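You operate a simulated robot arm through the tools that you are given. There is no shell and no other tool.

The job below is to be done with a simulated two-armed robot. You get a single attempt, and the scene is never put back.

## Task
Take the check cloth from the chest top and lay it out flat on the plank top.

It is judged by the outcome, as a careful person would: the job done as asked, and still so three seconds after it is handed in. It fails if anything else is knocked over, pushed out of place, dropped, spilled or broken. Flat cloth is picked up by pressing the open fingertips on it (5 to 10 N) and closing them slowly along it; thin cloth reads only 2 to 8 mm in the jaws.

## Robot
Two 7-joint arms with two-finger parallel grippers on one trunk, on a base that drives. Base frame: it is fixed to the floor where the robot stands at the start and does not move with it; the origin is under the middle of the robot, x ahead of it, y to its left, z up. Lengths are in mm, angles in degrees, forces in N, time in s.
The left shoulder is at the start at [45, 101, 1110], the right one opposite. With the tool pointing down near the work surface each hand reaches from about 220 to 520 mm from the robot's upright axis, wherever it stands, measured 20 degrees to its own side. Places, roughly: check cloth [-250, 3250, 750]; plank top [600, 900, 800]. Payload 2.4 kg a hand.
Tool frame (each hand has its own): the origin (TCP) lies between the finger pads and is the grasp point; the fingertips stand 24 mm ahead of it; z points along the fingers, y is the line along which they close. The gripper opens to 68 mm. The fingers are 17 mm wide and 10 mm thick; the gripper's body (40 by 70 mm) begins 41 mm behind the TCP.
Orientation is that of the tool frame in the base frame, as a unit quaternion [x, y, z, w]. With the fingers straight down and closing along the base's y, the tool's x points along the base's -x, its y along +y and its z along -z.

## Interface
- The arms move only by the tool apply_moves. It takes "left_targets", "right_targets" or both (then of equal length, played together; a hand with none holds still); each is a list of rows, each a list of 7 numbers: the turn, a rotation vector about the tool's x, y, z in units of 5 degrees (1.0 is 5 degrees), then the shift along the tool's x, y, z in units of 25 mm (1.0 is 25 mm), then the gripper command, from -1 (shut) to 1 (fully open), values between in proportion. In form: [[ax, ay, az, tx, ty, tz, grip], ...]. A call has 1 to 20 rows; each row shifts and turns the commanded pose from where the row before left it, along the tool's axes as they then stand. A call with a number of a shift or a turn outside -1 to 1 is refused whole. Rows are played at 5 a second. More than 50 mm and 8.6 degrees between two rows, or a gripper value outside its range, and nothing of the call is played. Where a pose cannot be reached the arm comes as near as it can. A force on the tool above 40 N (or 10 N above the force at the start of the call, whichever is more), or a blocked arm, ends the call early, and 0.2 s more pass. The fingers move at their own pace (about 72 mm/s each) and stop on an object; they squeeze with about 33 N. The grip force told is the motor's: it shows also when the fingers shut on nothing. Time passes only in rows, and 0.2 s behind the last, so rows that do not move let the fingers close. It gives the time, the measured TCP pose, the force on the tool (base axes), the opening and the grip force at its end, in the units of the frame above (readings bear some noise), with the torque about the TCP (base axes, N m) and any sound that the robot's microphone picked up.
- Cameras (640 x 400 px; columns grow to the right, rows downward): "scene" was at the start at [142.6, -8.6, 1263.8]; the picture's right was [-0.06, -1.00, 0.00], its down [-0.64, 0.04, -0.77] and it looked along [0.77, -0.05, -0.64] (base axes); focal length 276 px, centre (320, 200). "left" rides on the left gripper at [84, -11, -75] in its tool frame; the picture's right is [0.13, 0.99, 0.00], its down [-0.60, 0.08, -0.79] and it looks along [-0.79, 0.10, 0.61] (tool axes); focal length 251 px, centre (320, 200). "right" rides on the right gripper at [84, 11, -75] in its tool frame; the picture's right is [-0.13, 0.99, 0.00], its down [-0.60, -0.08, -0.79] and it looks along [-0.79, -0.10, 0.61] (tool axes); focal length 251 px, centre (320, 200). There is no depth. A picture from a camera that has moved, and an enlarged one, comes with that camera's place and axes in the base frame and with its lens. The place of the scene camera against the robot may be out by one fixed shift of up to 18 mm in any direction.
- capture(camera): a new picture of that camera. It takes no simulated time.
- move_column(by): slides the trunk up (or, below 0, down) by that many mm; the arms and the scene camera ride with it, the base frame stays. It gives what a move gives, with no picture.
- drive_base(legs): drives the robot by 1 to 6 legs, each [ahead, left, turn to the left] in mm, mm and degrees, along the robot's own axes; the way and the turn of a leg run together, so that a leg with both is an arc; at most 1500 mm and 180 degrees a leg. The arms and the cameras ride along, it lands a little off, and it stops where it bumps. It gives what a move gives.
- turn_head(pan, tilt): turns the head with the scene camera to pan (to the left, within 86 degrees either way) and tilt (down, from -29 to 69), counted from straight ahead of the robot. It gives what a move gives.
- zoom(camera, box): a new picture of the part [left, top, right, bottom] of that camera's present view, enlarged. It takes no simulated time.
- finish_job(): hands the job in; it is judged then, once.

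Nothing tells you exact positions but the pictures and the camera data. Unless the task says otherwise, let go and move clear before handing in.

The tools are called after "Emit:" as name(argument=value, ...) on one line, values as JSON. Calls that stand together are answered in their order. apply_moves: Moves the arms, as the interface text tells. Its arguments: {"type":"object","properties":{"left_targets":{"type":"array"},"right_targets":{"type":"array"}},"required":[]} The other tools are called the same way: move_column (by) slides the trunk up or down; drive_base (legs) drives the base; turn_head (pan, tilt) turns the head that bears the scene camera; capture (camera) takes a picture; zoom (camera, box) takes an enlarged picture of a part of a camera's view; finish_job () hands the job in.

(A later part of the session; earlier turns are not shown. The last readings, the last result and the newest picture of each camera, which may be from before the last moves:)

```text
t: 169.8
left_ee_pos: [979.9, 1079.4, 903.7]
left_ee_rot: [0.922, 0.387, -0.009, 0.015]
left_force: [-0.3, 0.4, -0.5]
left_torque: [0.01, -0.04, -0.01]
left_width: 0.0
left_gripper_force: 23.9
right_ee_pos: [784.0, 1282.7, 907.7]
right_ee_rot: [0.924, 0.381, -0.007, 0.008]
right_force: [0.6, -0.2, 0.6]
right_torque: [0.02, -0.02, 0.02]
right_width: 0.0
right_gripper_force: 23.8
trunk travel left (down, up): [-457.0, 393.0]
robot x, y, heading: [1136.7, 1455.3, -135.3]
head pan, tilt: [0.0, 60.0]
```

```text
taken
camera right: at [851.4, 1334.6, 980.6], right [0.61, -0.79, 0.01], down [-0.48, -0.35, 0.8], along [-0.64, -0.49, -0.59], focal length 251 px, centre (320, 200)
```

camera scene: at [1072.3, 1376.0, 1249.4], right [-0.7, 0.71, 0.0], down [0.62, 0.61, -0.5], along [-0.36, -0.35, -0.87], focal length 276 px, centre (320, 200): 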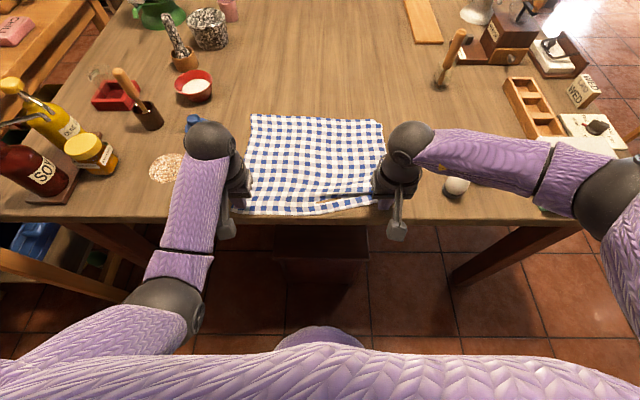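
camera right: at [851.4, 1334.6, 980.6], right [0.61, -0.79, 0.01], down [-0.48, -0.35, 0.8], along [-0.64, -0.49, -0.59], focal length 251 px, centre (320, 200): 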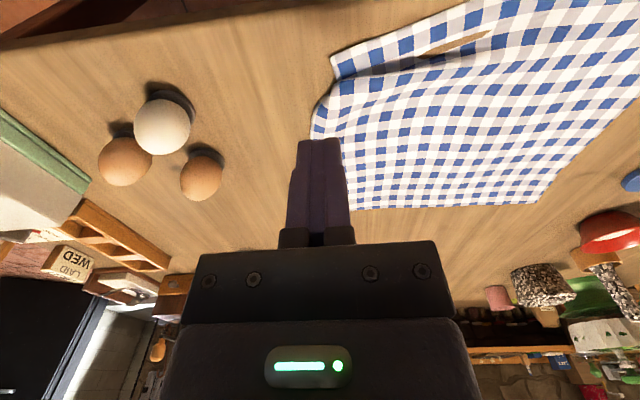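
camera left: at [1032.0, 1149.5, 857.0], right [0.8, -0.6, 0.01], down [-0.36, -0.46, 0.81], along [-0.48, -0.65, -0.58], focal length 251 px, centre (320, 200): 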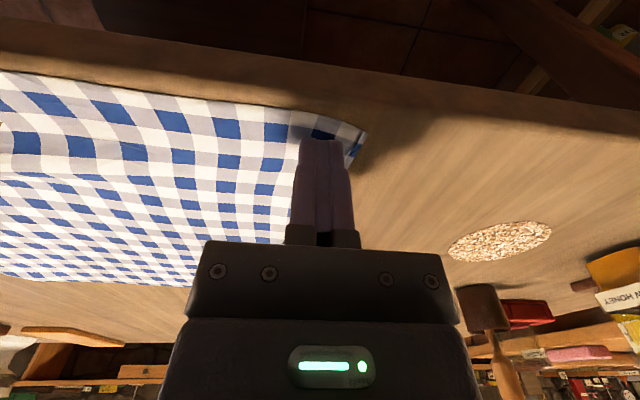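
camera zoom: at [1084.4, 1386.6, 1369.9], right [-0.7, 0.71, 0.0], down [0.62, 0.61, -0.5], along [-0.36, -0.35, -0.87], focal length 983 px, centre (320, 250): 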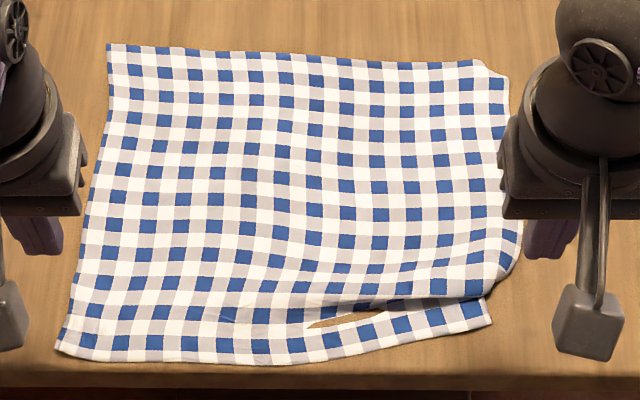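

The left side is now straight; the right side still has a pleat, and the near edge sits close to the table edge. So next I drive back in and drag both far corners forward, which stretches the cloth and moves it inward. First I extend both hands with a 45° tilt.

Emit:
apply_moves(left_targets=[[0, -1, 0, -0.631, 0, -0.253, -1], [0, -1, 0, -0.652, 0, -0.197, -1], [0, -1, 0, -0.666, 0, -0.139, -1], [0, -1, 0, -0.675, 0, -0.081, -1], [0, -1, 0, -0.68, 0, -0.022, -1], [0, -1, 0, -0.679, 0, 0.038, -1], [0, -1, 0, -0.673, 0, 0.097, -1], [0, -1, 0, -0.662, 0, 0.155, -1], [0, -1, 0, -0.646, 0, 0.213, -1], [0, 0, 0, 0, 0, 0, -1]], right_targets=[[0, -1, 0, -0.631, 0, -0.253, -1], [0, -1, 0, -0.652, 0, -0.197, -1], [0, -1, 0, -0.666, 0, -0.139, -1], [0, -1, 0, -0.675, 0, -0.081, -1], [0, -1, 0, -0.68, 0, -0.022, -1], [0, -1, 0, -0.679, 0, 0.038, -1], [0, -1, 0, -0.673, 0, 0.097, -1], [0, -1, 0, -0.662, 0, 0.155, -1], [0, -1, 0, -0.646, 0, 0.213, -1], [0, 0, 0, 0, 0, 0, -1]])

Emit:
drive_base(legs=[[65, 0, 0]])

Emit:
turn_head(pan=0, tilt=58)

Emit:
capture(camera="scene")

```text
t: 172.0
left_ee_pos: [880.1, 978.6, 965.1]
left_ee_rot: [0.848, 0.353, -0.362, 0.161]
left_force: [0.5, -0.2, 0.3]
left_torque: [0.03, 0.03, 0.0]
left_width: 0.1
left_gripper_force: 24.1
right_ee_pos: [683.1, 1183.2, 967.3]
right_ee_rot: [0.851, 0.349, -0.361, 0.153]
right_force: [-0.3, 0.5, -0.5]
right_torque: [-0.03, 0.01, 0.0]
right_width: 0.1
right_gripper_force: 23.5
trunk travel left (down, up): [-457.0, 393.0]
robot x, y, heading: [1133.7, 1455.6, -135.3]
head pan, tilt: [0.0, 60.0]
```

```text
t: 173.0
left_ee_pos: [835.0, 931.9, 964.9]
left_ee_rot: [0.848, 0.354, -0.361, 0.161]
left_force: [0.5, 0.1, -0.3]
left_torque: [0.02, 0.03, 0.02]
left_width: 0.2
left_gripper_force: 24.0
right_ee_pos: [636.0, 1134.8, 967.8]
right_ee_rot: [0.85, 0.351, -0.361, 0.154]
right_force: [0.2, -0.3, 0.1]
right_torque: [0.01, -0.01, 0.01]
right_width: 0.0
right_gripper_force: 23.8
trunk travel left (down, up): [-457.0, 393.0]
robot x, y, heading: [1091.3, 1405.5, -135.3]
head pan, tilt: [0.0, 60.0]
```

```text
t: 173.6
left_ee_pos: [835.3, 931.6, 965.0]
left_ee_rot: [0.848, 0.353, -0.36, 0.16]
left_force: [0.4, -0.3, 0.3]
left_torque: [0.01, -0.01, -0.02]
left_width: 0.3
left_gripper_force: 23.7
right_ee_pos: [637.3, 1135.8, 966.9]
right_ee_rot: [0.85, 0.35, -0.361, 0.154]
right_force: [0.0, 0.6, 0.3]
right_torque: [0.0, 0.02, 0.01]
right_width: 0.0
right_gripper_force: 23.0
trunk travel left (down, up): [-457.0, 393.0]
robot x, y, heading: [1088.0, 1410.7, -135.2]
head pan, tilt: [0.0, 58.0]
```

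```text
taken
camera scene: at [1036.7, 1338.9, 1372.3], right [-0.71, 0.71, 0.0], down [0.6, 0.6, -0.53], along [-0.38, -0.37, -0.85], focal length 276 px, centre (320, 200)
```

scene: 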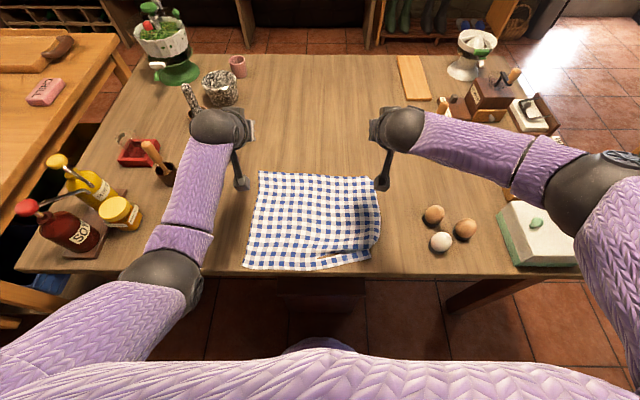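

Far corners are at about (558, 176) and (531, -145), near corners at (286, 175) and (309, -115), table edge at ~269. I position the fingertips ~18 mm inside the far corners and lower.

Emit:
apply_moves(left_targets=[[0, 0, 0, -0.22, 0, 0.23, -1], [0, 0, 0, 0, 0, 0, -1]], right_targets=[[0, 0, 0, 0.34, 0, -0.34, -1], [0, 0, 0, 0, 0, 0, -1]])

Emit:
move_column(by=-160)

Emit:
zoom(camera="scene", box=[220, 110, 420, 235])

Emit:
capture(camera="left")

Emit:
capture(camera="right")

```text
t: 174.2
left_ee_pos: [830.2, 925.7, 965.5]
left_ee_rot: [0.847, 0.354, -0.362, 0.162]
left_force: [0.4, 0.8, 0.3]
left_torque: [0.0, -0.04, 0.03]
left_width: 0.1
left_gripper_force: 23.7
right_ee_pos: [647.8, 1143.9, 969.4]
right_ee_rot: [0.85, 0.35, -0.361, 0.154]
right_force: [0.1, 0.1, 0.1]
right_torque: [0.01, 0.01, 0.0]
right_width: 0.0
right_gripper_force: 23.7
trunk travel left (down, up): [-457.0, 393.0]
robot x, y, heading: [1092.3, 1406.1, -135.4]
head pan, tilt: [0.0, 58.0]
```

```text
t: 176.0
left_ee_pos: [829.4, 926.7, 804.8]
left_ee_rot: [0.848, 0.353, -0.361, 0.161]
left_force: [0.5, -0.1, -0.2]
left_torque: [-0.02, 0.01, 0.0]
left_width: 0.0
left_gripper_force: 23.8
right_ee_pos: [645.9, 1144.9, 809.1]
right_ee_rot: [0.851, 0.35, -0.361, 0.154]
right_force: [0.0, -0.3, 0.4]
right_torque: [-0.04, 0.01, 0.01]
right_width: 0.2
right_gripper_force: 23.3
trunk travel left (down, up): [-297.0, 553.0]
robot x, y, heading: [1090.7, 1402.5, -134.9]
head pan, tilt: [0.0, 58.0]
```

```text
3.20 times, centred on (320, 172) of scene
camera zoom: at [1019.2, 1321.5, 1211.1], right [-0.71, 0.71, 0.0], down [0.6, 0.6, -0.53], along [-0.38, -0.37, -0.85], focal length 884 px, centre (320, 288)
```

zoom: 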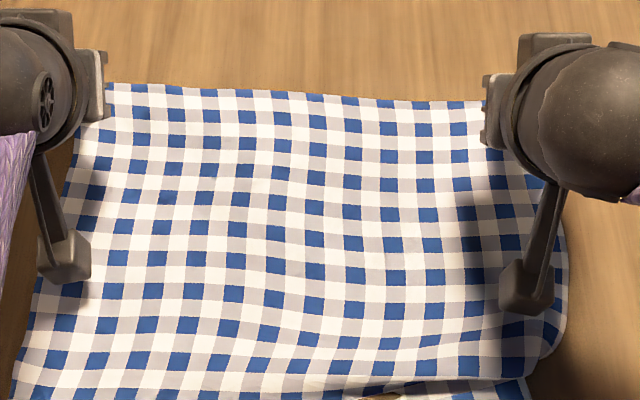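

```text
taken
camera left: at [901.6, 1013.6, 794.5], right [0.77, -0.63, -0.08], down [0.16, 0.07, 0.99], along [-0.62, -0.77, 0.15], focal length 251 px, centre (320, 200)
```

left: 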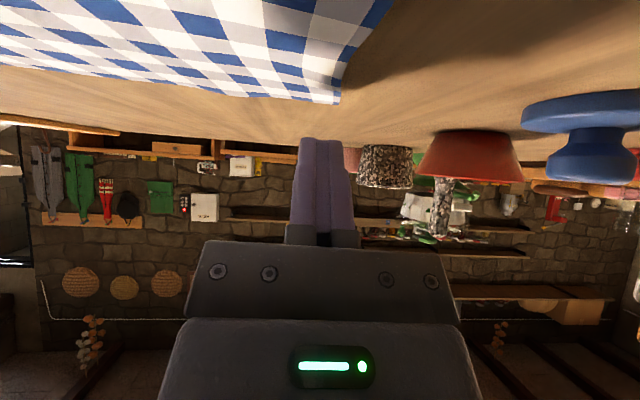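

```text
taken
camera right: at [732.6, 1214.5, 799.1], right [0.64, -0.76, 0.1], down [0.05, 0.17, 0.98], along [-0.77, -0.62, 0.15], focal length 251 px, centre (320, 200)
```

right: 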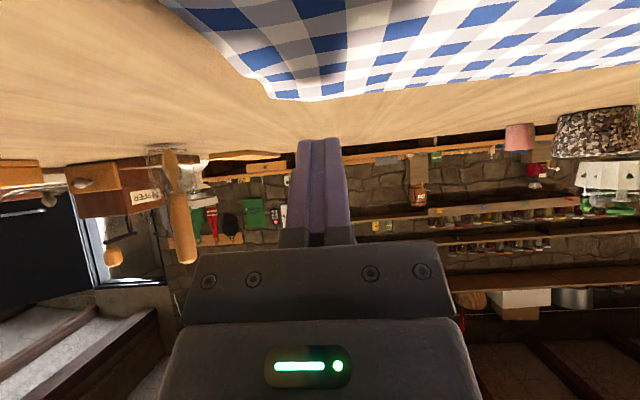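

At 45° the wrist cameras come too close to the table, so I raise 40 mm, reduce the tilt to ~33°, and gain reach by lowering the trunk with the hands raised relative to it.

Emit:
move_column(by=40)

Emit:
apply_moves(left_targets=[[0, 0.8, 0, 0, 0, 0, -1], [0, 0.8, 0, 0, 0, 0, -1], [0, 0.8, 0, 0, 0, 0, -1], [0, 0, 0, -0.272, 0, -0.419, -1], [0, 0, 0, -0.272, 0, -0.419, -1], [0, 0, 0, -0.272, 0, -0.419, -1], [0, 0, 0, -0.272, 0, -0.419, -1], [0, 0, 0, 0, 0, 0, -1]], right_targets=[[0, 0.8, 0, 0, 0, 0, -1], [0, 0.8, 0, 0, 0, 0, -1], [0, 0.8, 0, 0, 0, 0, -1], [0, 0, 0, -0.272, 0, -0.419, -1], [0, 0, 0, -0.272, 0, -0.419, -1], [0, 0, 0, -0.272, 0, -0.419, -1], [0, 0, 0, -0.272, 0, -0.419, -1], [0, 0, 0, 0, 0, 0, -1]])

```text
t: 176.8
left_ee_pos: [829.7, 927.1, 844.2]
left_ee_rot: [0.848, 0.353, -0.36, 0.161]
left_force: [-0.7, -0.6, 0.9]
left_torque: [0.01, 0.01, -0.01]
left_width: 0.1
left_gripper_force: 24.0
right_ee_pos: [645.9, 1143.9, 847.0]
right_ee_rot: [0.85, 0.351, -0.36, 0.154]
right_force: [0.1, -0.1, -0.5]
right_torque: [-0.02, 0.01, 0.0]
right_width: 0.0
right_gripper_force: 23.4
trunk travel left (down, up): [-337.0, 513.0]
robot x, y, heading: [1088.9, 1409.1, -135.4]
head pan, tilt: [0.0, 58.0]
```

```text
t: 178.7
left_ee_pos: [831.5, 928.4, 895.3]
left_ee_rot: [0.881, 0.368, -0.27, 0.123]
left_force: [0.1, 0.7, -0.6]
left_torque: [0.03, -0.02, 0.02]
left_width: 0.0
left_gripper_force: 23.0
right_ee_pos: [647.3, 1145.0, 899.5]
right_ee_rot: [0.883, 0.365, -0.27, 0.116]
right_force: [0.3, 0.8, 0.1]
right_torque: [-0.02, 0.0, -0.01]
right_width: 0.1
right_gripper_force: 23.4
trunk travel left (down, up): [-337.0, 513.0]
robot x, y, heading: [1089.7, 1411.6, -135.2]
head pan, tilt: [0.0, 58.0]
```

Emit:
move_column(by=-95)

Emit:
capture(camera="left")

Emit:
capture(camera="right")

Emit:
capture(camera="scene")

```text
t: 179.9
left_ee_pos: [830.5, 927.0, 800.0]
left_ee_rot: [0.881, 0.368, -0.271, 0.124]
left_force: [-0.1, 0.1, 0.2]
left_torque: [-0.01, -0.01, 0.0]
left_width: 0.1
left_gripper_force: 23.0
right_ee_pos: [645.9, 1145.1, 804.3]
right_ee_rot: [0.884, 0.364, -0.27, 0.115]
right_force: [0.0, -0.7, 0.2]
right_torque: [0.0, -0.02, 0.0]
right_width: 0.2
right_gripper_force: 23.5
trunk travel left (down, up): [-242.0, 608.0]
robot x, y, heading: [1089.5, 1410.4, -135.1]
head pan, tilt: [0.0, 58.0]
```

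```text
taken
camera left: at [901.2, 1015.3, 813.1], right [0.78, -0.62, -0.06], down [0.01, -0.08, 1.0], along [-0.62, -0.78, -0.05], focal length 251 px, centre (320, 200)
```

left: 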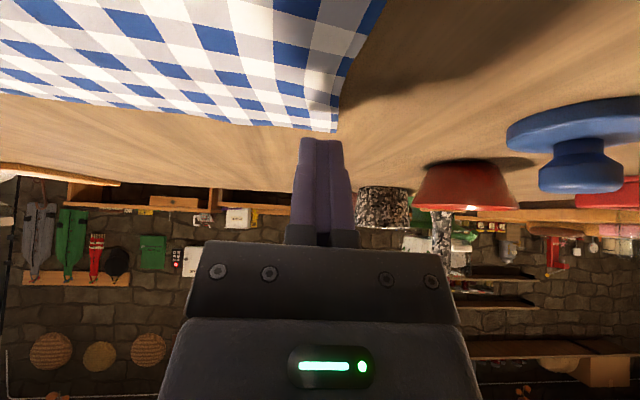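

```text
taken
camera right: at [732.5, 1215.3, 817.7], right [0.62, -0.78, 0.08], down [-0.1, 0.02, 0.99], along [-0.77, -0.63, -0.06], focal length 251 px, centre (320, 200)
```

right: 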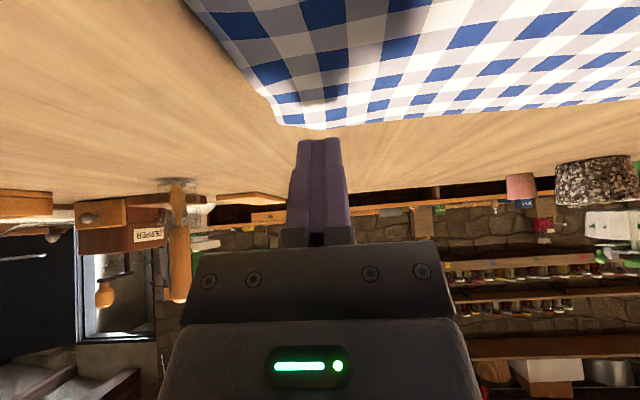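

```text
taken
camera scene: at [1010.5, 1312.8, 1155.3], right [-0.71, 0.71, 0.0], down [0.6, 0.6, -0.53], along [-0.38, -0.37, -0.85], focal length 276 px, centre (320, 200)
```

scene: 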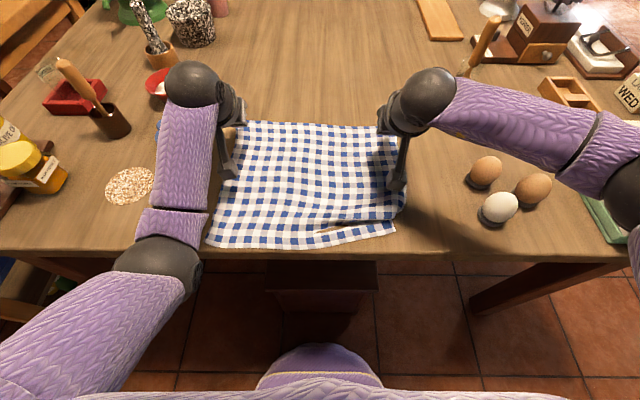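

Fingertips are ~12–16 mm above points just inside the far corners, with the cameras well clear. I lower to contact.

Emit:
apply_moves(left_targets=[[0, 0, 0, 0.102, 0, 0.148, -1], [0, 0, 0, 0.102, 0, 0.148, -1], [0, 0, 0, 0, 0, 0, -1]], right_targets=[[0, 0, 0, 0.147, 0, 0.214, -1], [0, 0, 0, 0.147, 0, 0.214, -1], [0, 0, 0, 0, 0, 0, -1]])

Emit:
apply_moves(left_targets=[[0, 0, 0, 0.045, 0, 0.066, -1], [0, 0, 0, 0, 0, 0, -1]], right_targets=[[0, 0, 0, 0.045, 0, 0.066, -1], [0, 0, 0, 0, 0, 0, -1]])

```text
t: 180.7
left_ee_pos: [829.6, 927.3, 790.7]
left_ee_rot: [0.881, 0.367, -0.27, 0.123]
left_force: [-0.1, -0.4, 0.9]
left_torque: [0.01, -0.01, 0.01]
left_width: 0.2
left_gripper_force: 23.7
right_ee_pos: [646.9, 1146.0, 790.7]
right_ee_rot: [0.884, 0.364, -0.27, 0.117]
right_force: [0.0, 0.8, -0.3]
right_torque: [-0.01, 0.04, 0.02]
right_width: 0.2
right_gripper_force: 23.7
trunk travel left (down, up): [-242.0, 608.0]
robot x, y, heading: [1091.9, 1405.5, -135.1]
head pan, tilt: [0.0, 58.0]
```

```text
t: 181.3
left_ee_pos: [830.3, 928.2, 788.2]
left_ee_rot: [0.881, 0.367, -0.27, 0.122]
left_force: [-0.5, 0.7, -0.3]
left_torque: [0.01, 0.01, 0.02]
left_width: 0.0
left_gripper_force: 23.4
right_ee_pos: [648.7, 1145.2, 788.2]
right_ee_rot: [0.884, 0.365, -0.269, 0.116]
right_force: [0.5, 0.6, -0.3]
right_torque: [0.02, 0.01, -0.04]
right_width: 0.0
right_gripper_force: 23.3
trunk travel left (down, up): [-242.0, 608.0]
robot x, y, heading: [1089.4, 1409.4, -135.3]
head pan, tilt: [0.0, 58.0]
```

Emit:
apply_moves(left_targets=[[0, 0, 0, 0.045, 0, 0.066, -1], [0, 0, 0, 0, 0, 0, -1]], right_targets=[[0, 0, 0, 0.045, 0, 0.066, -1], [0, 0, 0, 0, 0, 0, -1]])

```text
t: 181.9
left_ee_pos: [830.7, 928.0, 785.6]
left_ee_rot: [0.881, 0.367, -0.271, 0.123]
left_force: [0.2, -1.3, 0.1]
left_torque: [0.0, 0.03, -0.02]
left_width: 0.2
left_gripper_force: 23.0
right_ee_pos: [646.2, 1144.8, 786.0]
right_ee_rot: [0.884, 0.364, -0.271, 0.116]
right_force: [0.3, -0.3, 1.1]
right_torque: [-0.01, 0.03, -0.02]
right_width: 0.3
right_gripper_force: 23.5
trunk travel left (down, up): [-242.0, 608.0]
robot x, y, heading: [1090.2, 1409.5, -135.2]
head pan, tilt: [0.0, 58.0]
```

Emit:
apply_moves(left_targets=[[0, 0, 0, 0.036, 0, 0.053, -1], [0, 0, 0, 0, 0, 0, -1]], right_targets=[[0, 0, 0, 0.025, 0, 0.036, -1], [0, 0, 0, 0, 0, 0, -1]])

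```text
t: 182.5
left_ee_pos: [830.7, 926.5, 785.8]
left_ee_rot: [0.881, 0.368, -0.271, 0.124]
left_force: [0.0, 0.3, 2.2]
left_torque: [-0.02, 0.03, 0.01]
left_width: 0.0
left_gripper_force: 23.9
right_ee_pos: [646.5, 1145.2, 786.3]
right_ee_rot: [0.884, 0.364, -0.271, 0.116]
right_force: [-0.8, -1.5, 8.3]
right_torque: [-0.04, 0.05, 0.0]
right_width: 0.2
right_gripper_force: 23.4
trunk travel left (down, up): [-242.0, 608.0]
robot x, y, heading: [1085.4, 1405.1, -135.2]
head pan, tilt: [0.0, 58.0]
```

Emit:
apply_moves(left_targets=[[0, 0, 0, 0.024, 0, 0.035, -1], [0, 0, 0, -0.132, 0, 0.091, -1], [0, 0, 0, -0.132, 0, 0.091, -1], [0, 0, 0, -0.132, 0, 0.091, -1], [0, 0, 0, -0.132, 0, 0.091, -1], [0, 0, 0, -0.132, 0, 0.091, -1], [0, 0, 0, -0.132, 0, 0.091, -1]], right_targets=[[0, 0, 0, 0.012, 0, 0.018, -1], [0, 0, 0, -0.132, -0.05, 0.091, -1], [0, 0, 0, -0.132, -0.05, 0.091, -1], [0, 0, 0, -0.132, -0.05, 0.091, -1], [0, 0, 0, -0.132, -0.05, 0.091, -1], [0, 0, 0, -0.132, -0.05, 0.091, -1], [0, 0, 0, -0.132, -0.05, 0.091, -1]])

Emit:
capture(camera="scene")

Emit:
capture(camera="right")

Emit:
capture(camera="left")

```text
t: 184.1
left_ee_pos: [814.2, 912.1, 787.2]
left_ee_rot: [0.88, 0.369, -0.272, 0.124]
left_force: [1.6, 3.7, 14.9]
left_torque: [-0.02, 0.0, 0.0]
left_width: 0.3
left_gripper_force: 23.4
right_ee_pos: [625.1, 1135.1, 785.2]
right_ee_rot: [0.883, 0.364, -0.272, 0.117]
right_force: [6.5, 0.9, 23.3]
right_torque: [-0.06, -0.03, -0.01]
right_width: 0.3
right_gripper_force: 23.6
trunk travel left (down, up): [-242.0, 608.0]
robot x, y, heading: [1090.3, 1407.5, -135.1]
head pan, tilt: [0.0, 58.0]
```

```text
taken
camera scene: at [1013.5, 1315.2, 1155.9], right [-0.71, 0.71, 0.0], down [0.6, 0.6, -0.53], along [-0.38, -0.38, -0.85], focal length 276 px, centre (320, 200)
```

scene: 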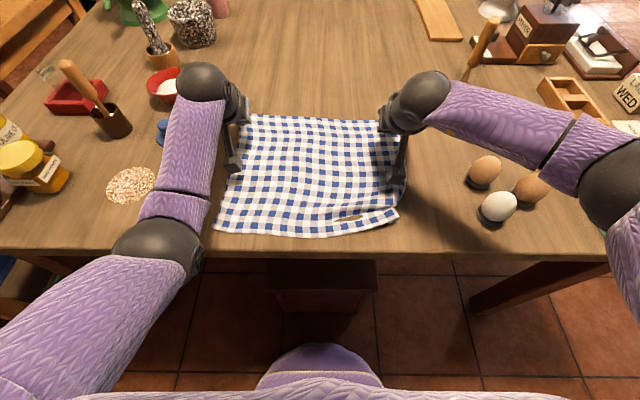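

```text
taken
camera right: at [711.9, 1205.2, 799.9], right [0.63, -0.78, 0.08], down [-0.1, 0.03, 0.99], along [-0.77, -0.63, -0.06], focal length 251 px, centre (320, 200)
```

right: 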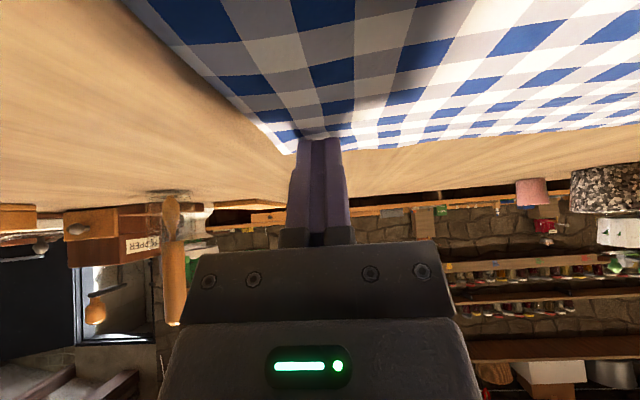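

```text
taken
camera left: at [885.8, 998.9, 798.4], right [0.78, -0.62, -0.06], down [0.01, -0.07, 1.0], along [-0.62, -0.78, -0.05], focal length 251 px, centre (320, 200)
```

left: 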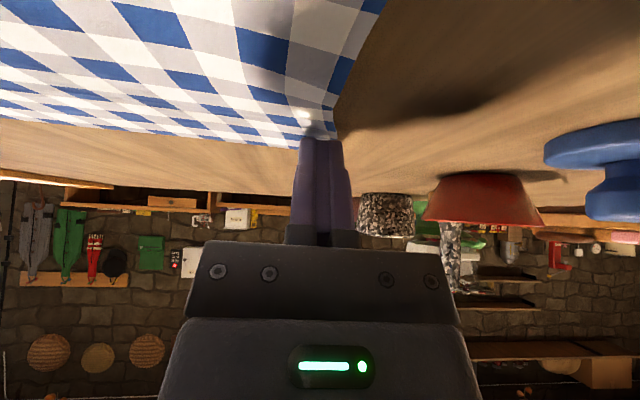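

The far corners moved forward with the cloth and the right side is straightening. I drag a little further.

Emit:
apply_moves(left_targets=[[0, 0, 0, -0.132, 0.03, 0.088, -1], [0, 0, 0, -0.132, 0.03, 0.09, -1], [0, 0, 0, -0.132, 0.03, 0.09, -1]], right_targets=[[0, 0, 0, -0.14, -0.06, 0.08, -1], [0, 0, 0, -0.132, -0.06, 0.09, -1], [0, 0, 0, -0.132, -0.06, 0.09, -1]])

Emit:
capture(camera="scene")

```text
t: 184.9
left_ee_pos: [809.8, 902.2, 785.5]
left_ee_rot: [0.881, 0.368, -0.272, 0.123]
left_force: [-3.6, 7.3, 12.1]
left_torque: [0.11, 0.09, -0.04]
left_width: 0.1
left_gripper_force: 23.4
right_ee_pos: [614.8, 1130.3, 785.6]
right_ee_rot: [0.883, 0.364, -0.272, 0.117]
right_force: [8.3, -1.8, 18.2]
right_torque: [-0.09, -0.07, 0.03]
right_width: 0.0
right_gripper_force: 23.5
trunk travel left (down, up): [-242.0, 608.0]
robot x, y, heading: [1090.5, 1407.4, -135.1]
head pan, tilt: [0.0, 58.0]
```

```text
taken
camera scene: at [1012.8, 1314.9, 1155.6], right [-0.71, 0.71, 0.0], down [0.6, 0.6, -0.53], along [-0.38, -0.38, -0.85], focal length 276 px, centre (320, 200)
```

scene: 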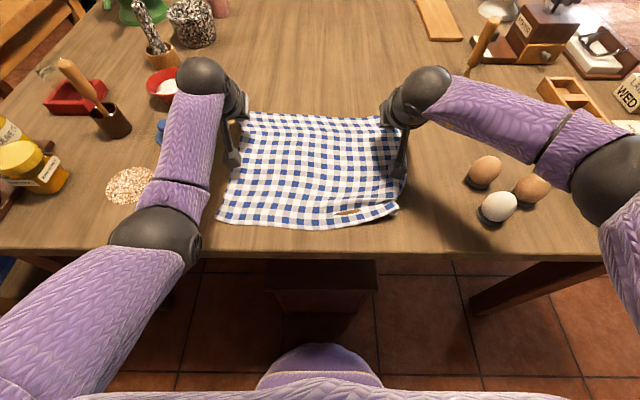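

The cloth is now ~35 mm inside the table edge and tighter. I lift off with the trunk and inspect again.

Emit:
move_column(by=190)

Emit:
zoom(camera="scene", box=[230, 160, 410, 272])

Emit:
capture(camera="scene")

```text
t: 187.0
left_ee_pos: [807.3, 900.0, 974.0]
left_ee_rot: [0.881, 0.368, -0.27, 0.123]
left_force: [-0.9, 0.5, 0.5]
left_torque: [-0.01, 0.0, -0.03]
left_width: 0.1
left_gripper_force: 23.8
right_ee_pos: [613.2, 1126.7, 974.0]
right_ee_rot: [0.884, 0.365, -0.27, 0.116]
right_force: [0.4, 0.0, 0.0]
right_torque: [0.0, -0.05, -0.04]
right_width: 0.0
right_gripper_force: 23.7
trunk travel left (down, up): [-432.0, 418.0]
robot x, y, heading: [1087.7, 1405.7, -135.2]
head pan, tilt: [0.0, 58.0]
```

```text
3.56 times, centred on (320, 216) of scene
camera zoom: at [1034.6, 1336.8, 1347.1], right [-0.71, 0.71, 0.0], down [0.6, 0.6, -0.53], along [-0.38, -0.37, -0.85], focal length 983 px, centre (320, 143)
```

zoom: 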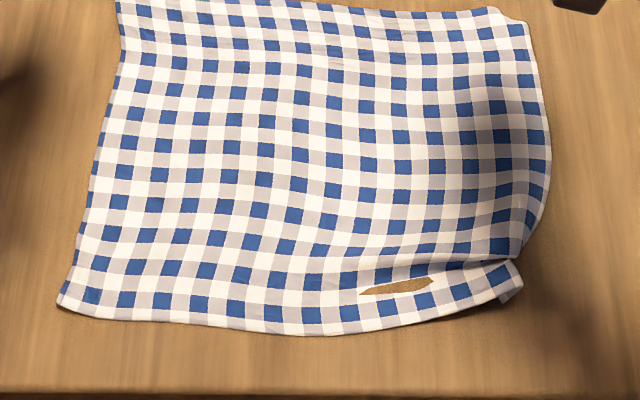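

```text
taken
camera scene: at [1034.6, 1336.8, 1347.1], right [-0.71, 0.71, 0.0], down [0.6, 0.6, -0.53], along [-0.38, -0.37, -0.85], focal length 276 px, centre (320, 200)
```

scene: 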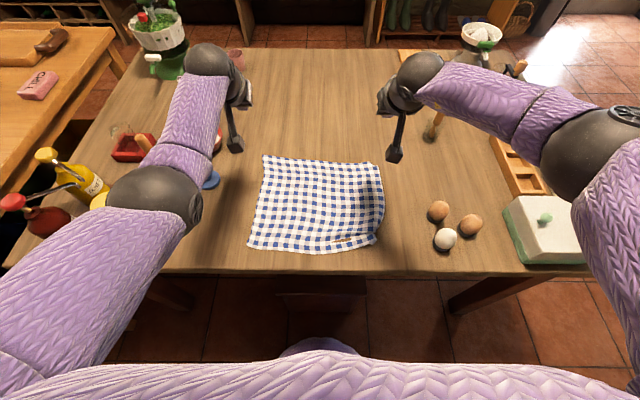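

Only a small pleat near the near-right corner remains. I bring the hands back to vertical, back the base off 60 mm, and work that corner again with firmer pressure and further inside.

Emit:
apply_moves(left_targets=[[0, 1, 0, 0.645, 0, -0.403, -1], [0, 1, 0, 0.677, 0, -0.345, -1], [0, 1, 0, 0.705, 0, -0.285, -1], [0, 1, 0, 0.727, 0, -0.222, -1], [0, 1, 0, 0.743, 0, -0.158, -1], [0, 1, 0, 0.754, 0, -0.093, -1], [0, 0.9, 0, 0.76, 0, -0.027, -1], [0, 0, 0, 0, 0, 0, -1]], right_targets=[[0, 1, 0, 0.645, 0, -0.403, -1], [0, 1, 0, 0.677, 0, -0.345, -1], [0, 1, 0, 0.705, 0, -0.285, -1], [0, 1, 0, 0.727, 0, -0.222, -1], [0, 1, 0, 0.743, 0, -0.158, -1], [0, 1, 0, 0.754, 0, -0.093, -1], [0, 0.9, 0, 0.76, 0, -0.027, -1], [0, 0, 0, 0, 0, 0, -1]])

Emit:
drive_base(legs=[[-65, 0, 0]])

Emit:
capture(camera="right")

Emit:
capture(camera="left")

Emit:
zoom(camera="scene", box=[230, 120, 410, 232])

```text
t: 188.8
left_ee_pos: [899.7, 994.8, 969.2]
left_ee_rot: [0.921, 0.388, 0.003, 0.009]
left_force: [0.6, -0.1, 0.3]
left_torque: [-0.05, -0.05, 0.02]
left_width: 0.0
left_gripper_force: 23.7
right_ee_pos: [707.6, 1223.4, 968.7]
right_ee_rot: [0.924, 0.382, 0.005, 0.003]
right_force: [-0.8, -0.1, 0.6]
right_torque: [-0.04, -0.03, -0.01]
right_width: 0.1
right_gripper_force: 23.5
trunk travel left (down, up): [-432.0, 418.0]
robot x, y, heading: [1090.6, 1406.6, -135.2]
head pan, tilt: [0.0, 58.0]
```

```text
t: 189.8
left_ee_pos: [946.0, 1039.3, 968.9]
left_ee_rot: [0.921, 0.389, 0.003, 0.009]
left_force: [-0.6, 0.3, 0.2]
left_torque: [0.05, 0.0, -0.03]
left_width: 0.1
left_gripper_force: 23.2
right_ee_pos: [753.7, 1270.1, 968.4]
right_ee_rot: [0.924, 0.382, 0.004, 0.003]
right_force: [0.2, 0.6, 0.0]
right_torque: [-0.01, 0.02, -0.06]
right_width: 0.0
right_gripper_force: 23.6
trunk travel left (down, up): [-432.0, 418.0]
robot x, y, heading: [1132.3, 1453.6, -134.9]
head pan, tilt: [0.0, 58.0]
```

```text
taken
camera right: at [819.3, 1318.8, 1043.3], right [0.61, -0.79, 0.01], down [-0.49, -0.37, 0.79], along [-0.62, -0.49, -0.61], focal length 251 px, centre (320, 200)
```

right: 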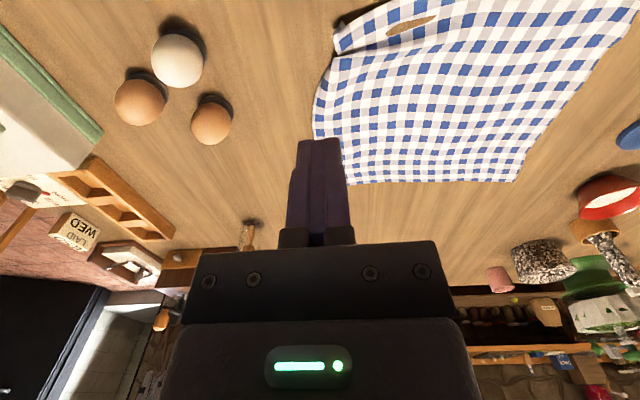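

```text
taken
camera left: at [997.0, 1108.3, 1042.6], right [0.8, -0.6, 0.02], down [-0.37, -0.48, 0.8], along [-0.47, -0.64, -0.61], focal length 251 px, centre (320, 200)
```

left: 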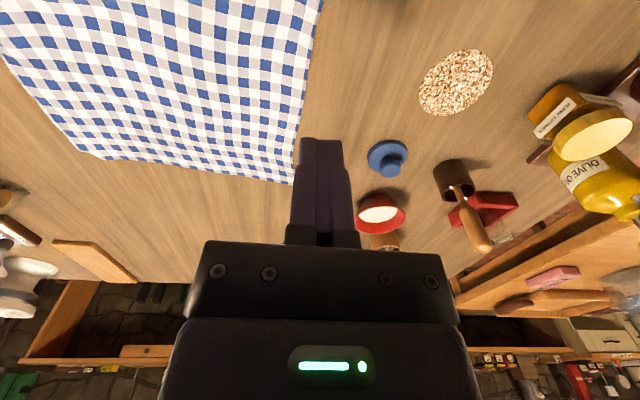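

```text
3.56 times, centred on (320, 176) of scene
camera zoom: at [1080.6, 1382.5, 1347.3], right [-0.71, 0.71, 0.0], down [0.6, 0.6, -0.53], along [-0.38, -0.37, -0.85], focal length 983 px, centre (320, 285)
```

zoom: 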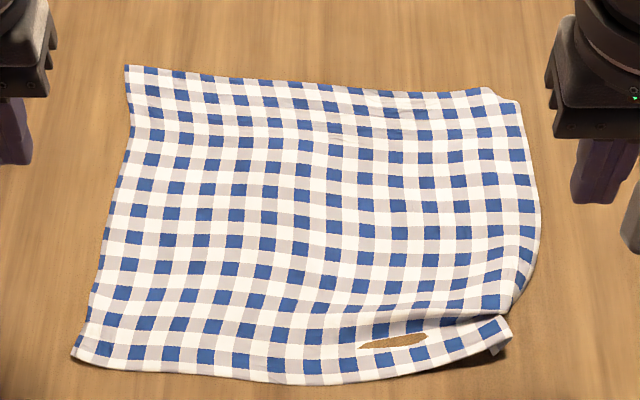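

Now just the near-right corner: tip at about (421, -122). I place the left fingertip as an anchor on the flat left part and the right fingertip ~20 mm inside the corner.

Emit:
apply_moves(left_targets=[[0, 0, 0, 0, -0.3, 0, -1], [0, 0, 0, 0, -0.3, 0, -1], [0, 0, 0, 0, 0, 0, -1]], right_targets=[[0, 0, 0, -0.46, 0.74, 0, -1], [0, 0, 0, -0.46, 0.74, 0, -1], [0, 0, 0, 0, 0, 0, -1]])

Emit:
move_column(by=-155)

Emit:
capture(camera="right")

Emit:
capture(camera="left")

```text
t: 190.6
left_ee_pos: [934.5, 1048.6, 968.2]
left_ee_rot: [0.922, 0.388, 0.002, 0.008]
left_force: [-0.2, 0.2, 0.6]
left_torque: [-0.01, -0.03, -0.01]
left_width: 0.0
left_gripper_force: 23.4
right_ee_pos: [763.5, 1224.7, 968.8]
right_ee_rot: [0.924, 0.383, 0.005, 0.003]
right_force: [0.2, 0.3, -0.8]
right_torque: [0.0, 0.01, -0.02]
right_width: 0.0
right_gripper_force: 23.5
trunk travel left (down, up): [-432.0, 418.0]
robot x, y, heading: [1130.5, 1454.9, -134.7]
head pan, tilt: [0.0, 58.0]
```

```text
t: 192.4
left_ee_pos: [934.1, 1050.4, 812.6]
left_ee_rot: [0.922, 0.388, 0.002, 0.008]
left_force: [0.1, 0.1, -0.7]
left_torque: [-0.01, -0.01, 0.01]
left_width: 0.0
left_gripper_force: 24.3
right_ee_pos: [762.8, 1225.3, 812.7]
right_ee_rot: [0.924, 0.382, 0.004, 0.003]
right_force: [0.6, 0.2, -0.2]
right_torque: [0.01, -0.02, 0.0]
right_width: 0.0
right_gripper_force: 24.0
trunk travel left (down, up): [-277.0, 573.0]
robot x, y, heading: [1134.8, 1453.2, -135.0]
head pan, tilt: [0.0, 58.0]
```

```text
taken
camera right: at [828.9, 1275.9, 888.6], right [0.61, -0.79, 0.01], down [-0.49, -0.37, 0.79], along [-0.62, -0.49, -0.61], focal length 251 px, centre (320, 200)
```

right: 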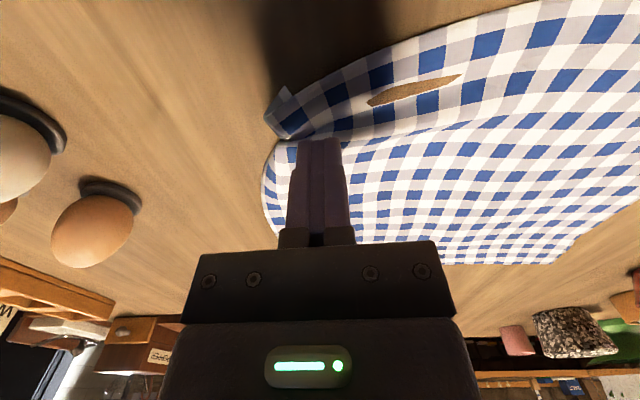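

```text
taken
camera left: at [985.8, 1118.4, 887.3], right [0.8, -0.6, 0.02], down [-0.37, -0.48, 0.8], along [-0.47, -0.64, -0.61], focal length 251 px, centre (320, 200)
```

left: 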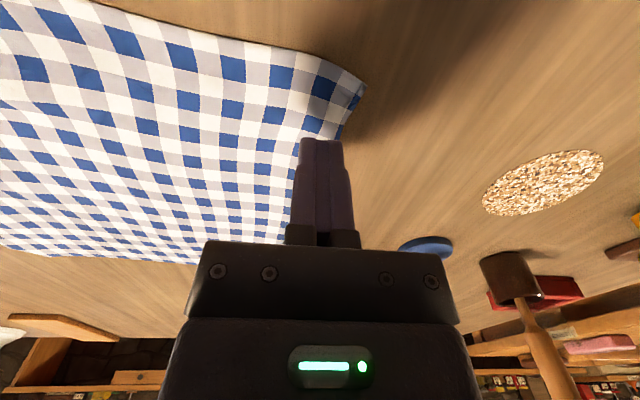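

Emit:
apply_moves(left_targets=[[0, 0, 0, 0, -0.1, 0.5, -1], [0, 0, 0, 0, 0, 0.45, -1], [0, 0, 0, 0, 0, 0, -1]], right_targets=[[0, 0, 0, 0.36, -0.24, 0.5, -1], [0, 0, 0, 0, 0, 0.45, -1], [0, 0, 0, 0, 0, 0, -1]])

Emit:
apply_moves(left_targets=[[0, 0, 0, 0, 0, 0.08, -1], [0, 0, 0, 0, 0, 0, -1]], right_targets=[[0, 0, 0, 0, 0, 0.08, -1], [0, 0, 0, 0, 0, 0, -1]])

```text
t: 193.2
left_ee_pos: [935.4, 1051.8, 788.3]
left_ee_rot: [0.921, 0.388, 0.002, 0.009]
left_force: [-0.4, 0.0, 0.2]
left_torque: [0.02, -0.02, 0.02]
left_width: 0.0
left_gripper_force: 24.3
right_ee_pos: [766.2, 1236.9, 791.9]
right_ee_rot: [0.924, 0.383, 0.004, 0.004]
right_force: [-0.2, 0.8, 0.8]
right_torque: [0.02, 0.03, 0.03]
right_width: 0.1
right_gripper_force: 24.3
trunk travel left (down, up): [-277.0, 573.0]
robot x, y, heading: [1135.9, 1455.9, -134.9]
head pan, tilt: [0.0, 58.0]
```

```text
t: 193.8
left_ee_pos: [933.2, 1050.7, 787.1]
left_ee_rot: [0.921, 0.389, 0.003, 0.009]
left_force: [0.6, -0.6, -0.2]
left_torque: [-0.02, 0.04, -0.02]
left_width: 0.0
left_gripper_force: 23.3
right_ee_pos: [765.6, 1236.8, 789.4]
right_ee_rot: [0.924, 0.383, 0.004, 0.002]
right_force: [1.2, 0.4, 0.7]
right_torque: [0.01, -0.03, -0.01]
right_width: 0.0
right_gripper_force: 23.3
trunk travel left (down, up): [-277.0, 573.0]
robot x, y, heading: [1136.0, 1453.3, -135.3]
head pan, tilt: [0.0, 58.0]
```

Emit:
apply_moves(left_targets=[[0, 0, 0, 0, 0, 0.06, -1], [0, 0, 0, 0, 0, 0, -1]], right_targets=[[0, 0, 0, 0, 0, 0.1, -1], [0, 0, 0, 0, 0, 0, -1]])

```text
t: 194.4
left_ee_pos: [934.7, 1051.8, 786.6]
left_ee_rot: [0.922, 0.388, 0.003, 0.008]
left_force: [-0.2, 0.4, 3.4]
left_torque: [0.04, 0.03, 0.0]
left_width: 0.0
left_gripper_force: 23.6
right_ee_pos: [766.3, 1235.9, 786.8]
right_ee_rot: [0.924, 0.383, 0.004, 0.003]
right_force: [0.4, 0.0, 1.3]
right_torque: [-0.02, -0.01, 0.01]
right_width: 0.2
right_gripper_force: 23.4
trunk travel left (down, up): [-277.0, 573.0]
robot x, y, heading: [1138.1, 1453.6, -134.9]
head pan, tilt: [0.0, 58.0]
```

Emit:
apply_moves(left_targets=[[0, 0, 0, 0, 0, 0.02, -1], [0, 0, 0, 0, 0, 0, -1]], right_targets=[[0, 0, 0, 0, 0, 0.05, -1], [0, 0, 0, 0, 0, 0, -1]])

```text
t: 195.0
left_ee_pos: [934.4, 1052.5, 785.6]
left_ee_rot: [0.922, 0.388, 0.002, 0.008]
left_force: [-0.7, -2.5, 11.2]
left_torque: [0.01, 0.02, 0.03]
left_width: 0.0
left_gripper_force: 24.1
right_ee_pos: [764.8, 1236.4, 786.2]
right_ee_rot: [0.924, 0.383, 0.003, 0.003]
right_force: [-1.4, 1.0, 12.8]
right_torque: [0.03, 0.07, -0.02]
right_width: 0.2
right_gripper_force: 23.9
trunk travel left (down, up): [-277.0, 573.0]
robot x, y, heading: [1135.4, 1455.0, -135.0]
head pan, tilt: [0.0, 58.0]
```

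Left holds at 11 N, right presses 13 N. I drag the right corner back and outward in small steps.

Emit:
apply_moves(right_targets=[[0, 0, 0, 0.14, -0.11, 0.01, -1], [0, 0, 0, 0.14, -0.11, 0.003, -1], [0, 0, 0, 0.14, -0.11, 0.003, -1], [0, 0, 0, 0.14, -0.11, 0.003, -1], [0, 0, 0, 0.14, -0.11, 0.003, -1], [0, 0, 0, 0.14, -0.11, 0.003, -1], [0, 0, 0, 0.14, -0.11, 0.003, -1]])

Emit:
capture(camera="right")

Emit:
capture(camera="scene")

```text
t: 195.8
left_ee_pos: [934.6, 1052.0, 786.4]
left_ee_rot: [0.921, 0.389, 0.001, 0.009]
left_force: [0.4, -0.1, 9.8]
left_torque: [0.03, -0.03, -0.01]
left_width: 0.0
left_gripper_force: 23.7
right_ee_pos: [768.2, 1246.9, 786.1]
right_ee_rot: [0.923, 0.384, 0.001, 0.007]
right_force: [0.9, 1.4, 18.0]
right_torque: [0.0, 0.07, -0.02]
right_width: 0.3
right_gripper_force: 23.7
trunk travel left (down, up): [-277.0, 573.0]
robot x, y, heading: [1135.4, 1453.9, -135.1]
head pan, tilt: [0.0, 58.0]
stopped in row 4 (right hand): the force on the tool passed its limit at 42 N (the readings are from after the stop); the commanded pose is now the measured one
```

```text
taken
camera right: at [834.7, 1298.2, 860.9], right [0.61, -0.79, 0.01], down [-0.49, -0.36, 0.79], along [-0.62, -0.49, -0.61], focal length 251 px, centre (320, 200)
```

right: 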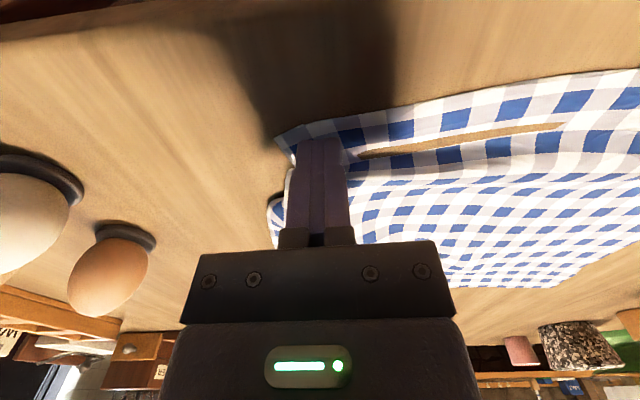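

```text
taken
camera scene: at [1063.1, 1364.5, 1190.8], right [-0.71, 0.71, 0.0], down [0.6, 0.6, -0.53], along [-0.38, -0.38, -0.85], focal length 276 px, centre (320, 200)
```

scene: 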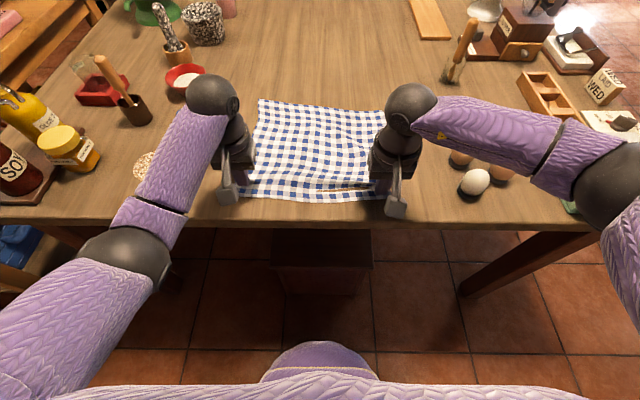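

Emit:
apply_moves(right_targets=[[0, 0, 0, 0.12, -0.11, -0.016, -1], [0, 0, 0, 0.12, -0.11, -0.002, -1], [0, 0, 0, 0.12, -0.11, -0.002, -1], [0, 0, 0, 0.12, -0.11, -0.002, -1], [0, 0, 0, 0.1, -0.11, -0.002, -1]])

Emit:
capture(camera="right")

Emit:
zoom(camera="scene", box=[230, 90, 430, 215])

```text
t: 197.0
left_ee_pos: [933.8, 1051.6, 785.6]
left_ee_rot: [0.922, 0.388, 0.002, 0.008]
left_force: [-1.5, 2.9, 20.7]
left_torque: [0.21, 0.05, 0.02]
left_width: 0.0
left_gripper_force: 23.6
right_ee_pos: [768.7, 1268.5, 786.2]
right_ee_rot: [0.924, 0.383, 0.002, 0.006]
right_force: [1.3, -5.0, 8.9]
right_torque: [-0.14, -0.06, -0.05]
right_width: 0.2
right_gripper_force: 23.4
trunk travel left (down, up): [-277.0, 573.0]
robot x, y, heading: [1136.6, 1450.5, -135.1]
head pan, tilt: [0.0, 58.0]
```

```text
taken
camera right: at [834.4, 1318.6, 861.0], right [0.61, -0.79, 0.01], down [-0.49, -0.36, 0.79], along [-0.62, -0.49, -0.61], focal length 251 px, centre (320, 200)
```

right: 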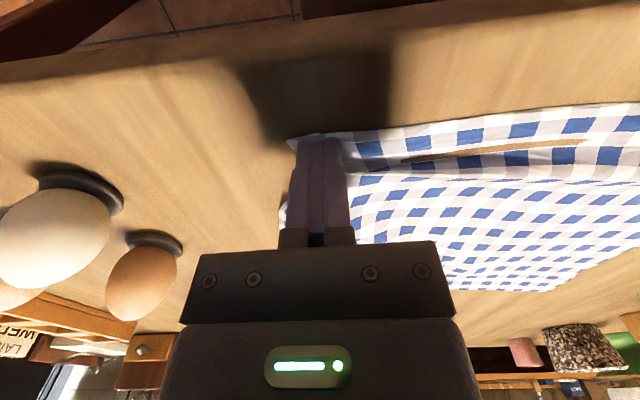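

```text
3.20 times, centred on (330, 152) of scene
camera zoom: at [1062.8, 1364.5, 1191.1], right [-0.71, 0.71, 0.0], down [0.6, 0.6, -0.53], along [-0.38, -0.37, -0.85], focal length 884 px, centre (288, 352)
```

zoom: 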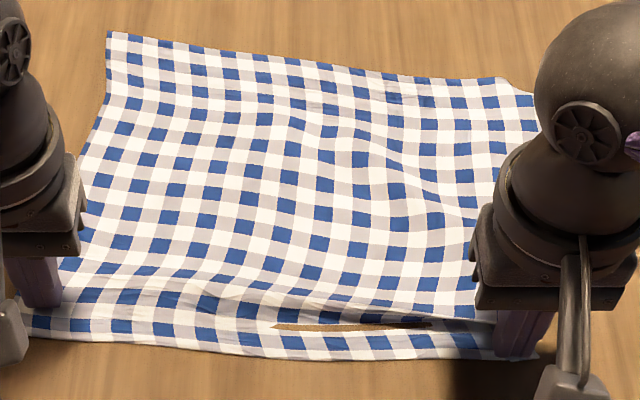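

Emit:
move_column(by=150)

Emit:
zoom(camera="scene", box=[230, 120, 410, 232])

Emit:
capture(camera="right")

Emit:
capture(camera="left")

```text
t: 198.8
left_ee_pos: [933.6, 1052.3, 933.8]
left_ee_rot: [0.921, 0.388, 0.003, 0.008]
left_force: [-0.3, -0.2, 0.0]
left_torque: [0.0, -0.02, 0.0]
left_width: 0.0
left_gripper_force: 23.4
right_ee_pos: [767.8, 1266.6, 935.7]
right_ee_rot: [0.923, 0.384, 0.002, 0.006]
right_force: [-0.4, -0.4, -0.3]
right_torque: [-0.03, 0.02, 0.0]
right_width: 0.0
right_gripper_force: 23.7
trunk travel left (down, up): [-427.0, 423.0]
robot x, y, heading: [1137.0, 1455.4, -135.0]
head pan, tilt: [0.0, 58.0]
```

```text
3.56 times, centred on (320, 176) of scene
camera zoom: at [1079.5, 1381.2, 1342.1], right [-0.71, 0.71, 0.0], down [0.6, 0.6, -0.53], along [-0.38, -0.37, -0.85], focal length 983 px, centre (320, 285)
```

zoom: 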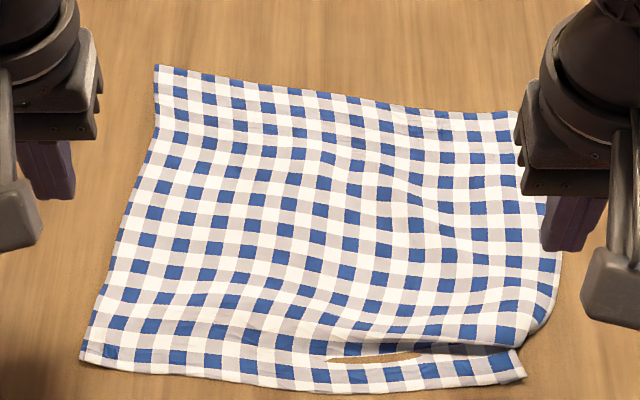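

```text
taken
camera right: at [833.8, 1317.9, 1010.2], right [0.61, -0.79, 0.01], down [-0.49, -0.37, 0.79], along [-0.62, -0.49, -0.61], focal length 251 px, centre (320, 200)
```

right: 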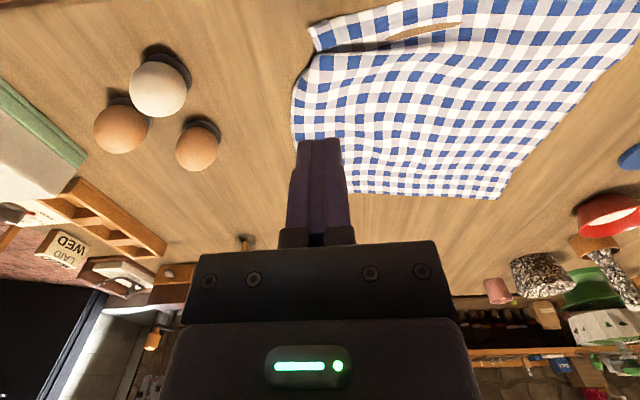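

```text
taken
camera left: at [984.9, 1119.2, 1008.1], right [0.8, -0.6, 0.02], down [-0.38, -0.48, 0.79], along [-0.47, -0.64, -0.61], focal length 251 px, centre (320, 200)
```

left: 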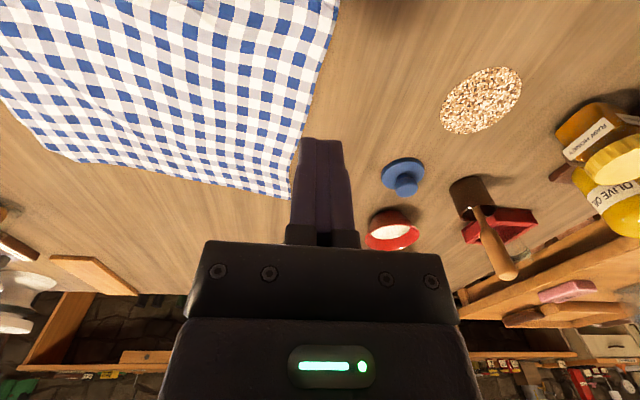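

The near edge is straight but a pleat remains along it on the right. A cleaner fix is to pinch that corner, lift it a few centimetres so the pleat and the tucked edge come free, then lay it down taut. The left fingertip will hold the cloth's middle meanwhile.

Emit:
apply_moves(left_targets=[[0, 0, 0, -0.4, -0.6, 0, -1], [0, 0, 0, -0.4, -0.6, 0, -1], [0, 0, 0, -0.4, -0.6, 0, -1], [0, 0, 0, -0.4, -0.6, 0, -1], [0, 0, 0, 0, 0, 0, -1]], right_targets=[[0, 0, 0, -0.15, 0.29, 0, 0.3], [0, 0, 0, -0.15, 0.29, 0, 0.3], [0, 0, 0, -0.15, 0.29, 0, 0.3], [0, 0, 0, -0.15, 0.29, 0, 0.3], [0, 0, 0, 0, 0, 0, 0.3]])

Emit:
move_column(by=-125)

Emit:
capture(camera="right")

Emit:
capture(camera="left")

```text
t: 200.0
left_ee_pos: [860.9, 1066.5, 932.9]
left_ee_rot: [0.921, 0.388, 0.002, 0.009]
left_force: [0.2, -0.3, 1.4]
left_torque: [0.02, 0.03, 0.01]
left_width: 0.0
left_gripper_force: 23.6
right_ee_pos: [775.4, 1237.3, 936.8]
right_ee_rot: [0.924, 0.383, 0.002, 0.006]
right_force: [-0.2, 0.4, 0.8]
right_torque: [0.01, -0.02, -0.03]
right_width: 44.3
right_gripper_force: 0.1
trunk travel left (down, up): [-427.0, 423.0]
robot x, y, heading: [1135.1, 1451.1, -135.1]
head pan, tilt: [0.0, 58.0]
```

```text
t: 201.5
left_ee_pos: [863.0, 1064.9, 809.3]
left_ee_rot: [0.922, 0.388, 0.003, 0.008]
left_force: [-0.5, 0.1, 0.6]
left_torque: [-0.03, -0.04, 0.0]
left_width: 0.0
left_gripper_force: 23.7
right_ee_pos: [777.6, 1235.9, 810.3]
right_ee_rot: [0.924, 0.383, 0.002, 0.006]
right_force: [-0.4, 0.7, -0.3]
right_torque: [-0.01, 0.01, -0.01]
right_width: 44.1
right_gripper_force: 0.1
trunk travel left (down, up): [-302.0, 548.0]
robot x, y, heading: [1139.0, 1453.9, -135.1]
head pan, tilt: [0.0, 58.0]
```

```text
taken
camera right: at [843.4, 1286.9, 885.9], right [0.61, -0.79, 0.01], down [-0.49, -0.37, 0.79], along [-0.62, -0.49, -0.61], focal length 251 px, centre (320, 200)
```

right: 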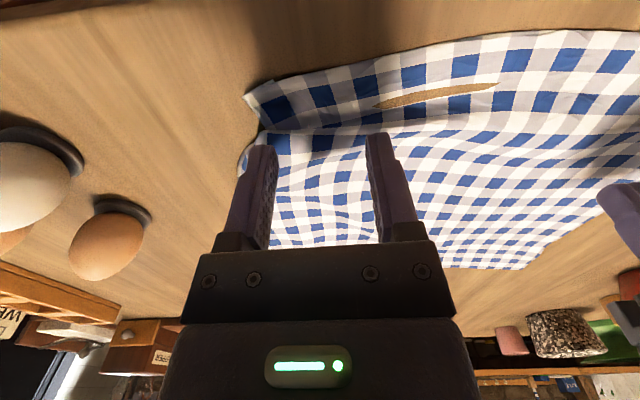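

```text
taken
camera left: at [914.2, 1132.5, 882.6], right [0.8, -0.6, 0.02], down [-0.37, -0.48, 0.8], along [-0.47, -0.64, -0.61], focal length 251 px, centre (320, 200)
```

left: 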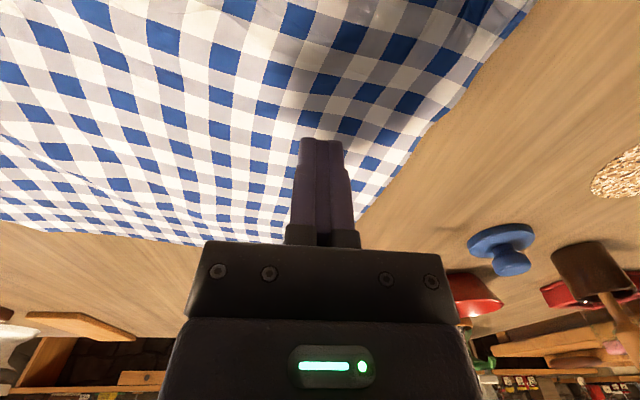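

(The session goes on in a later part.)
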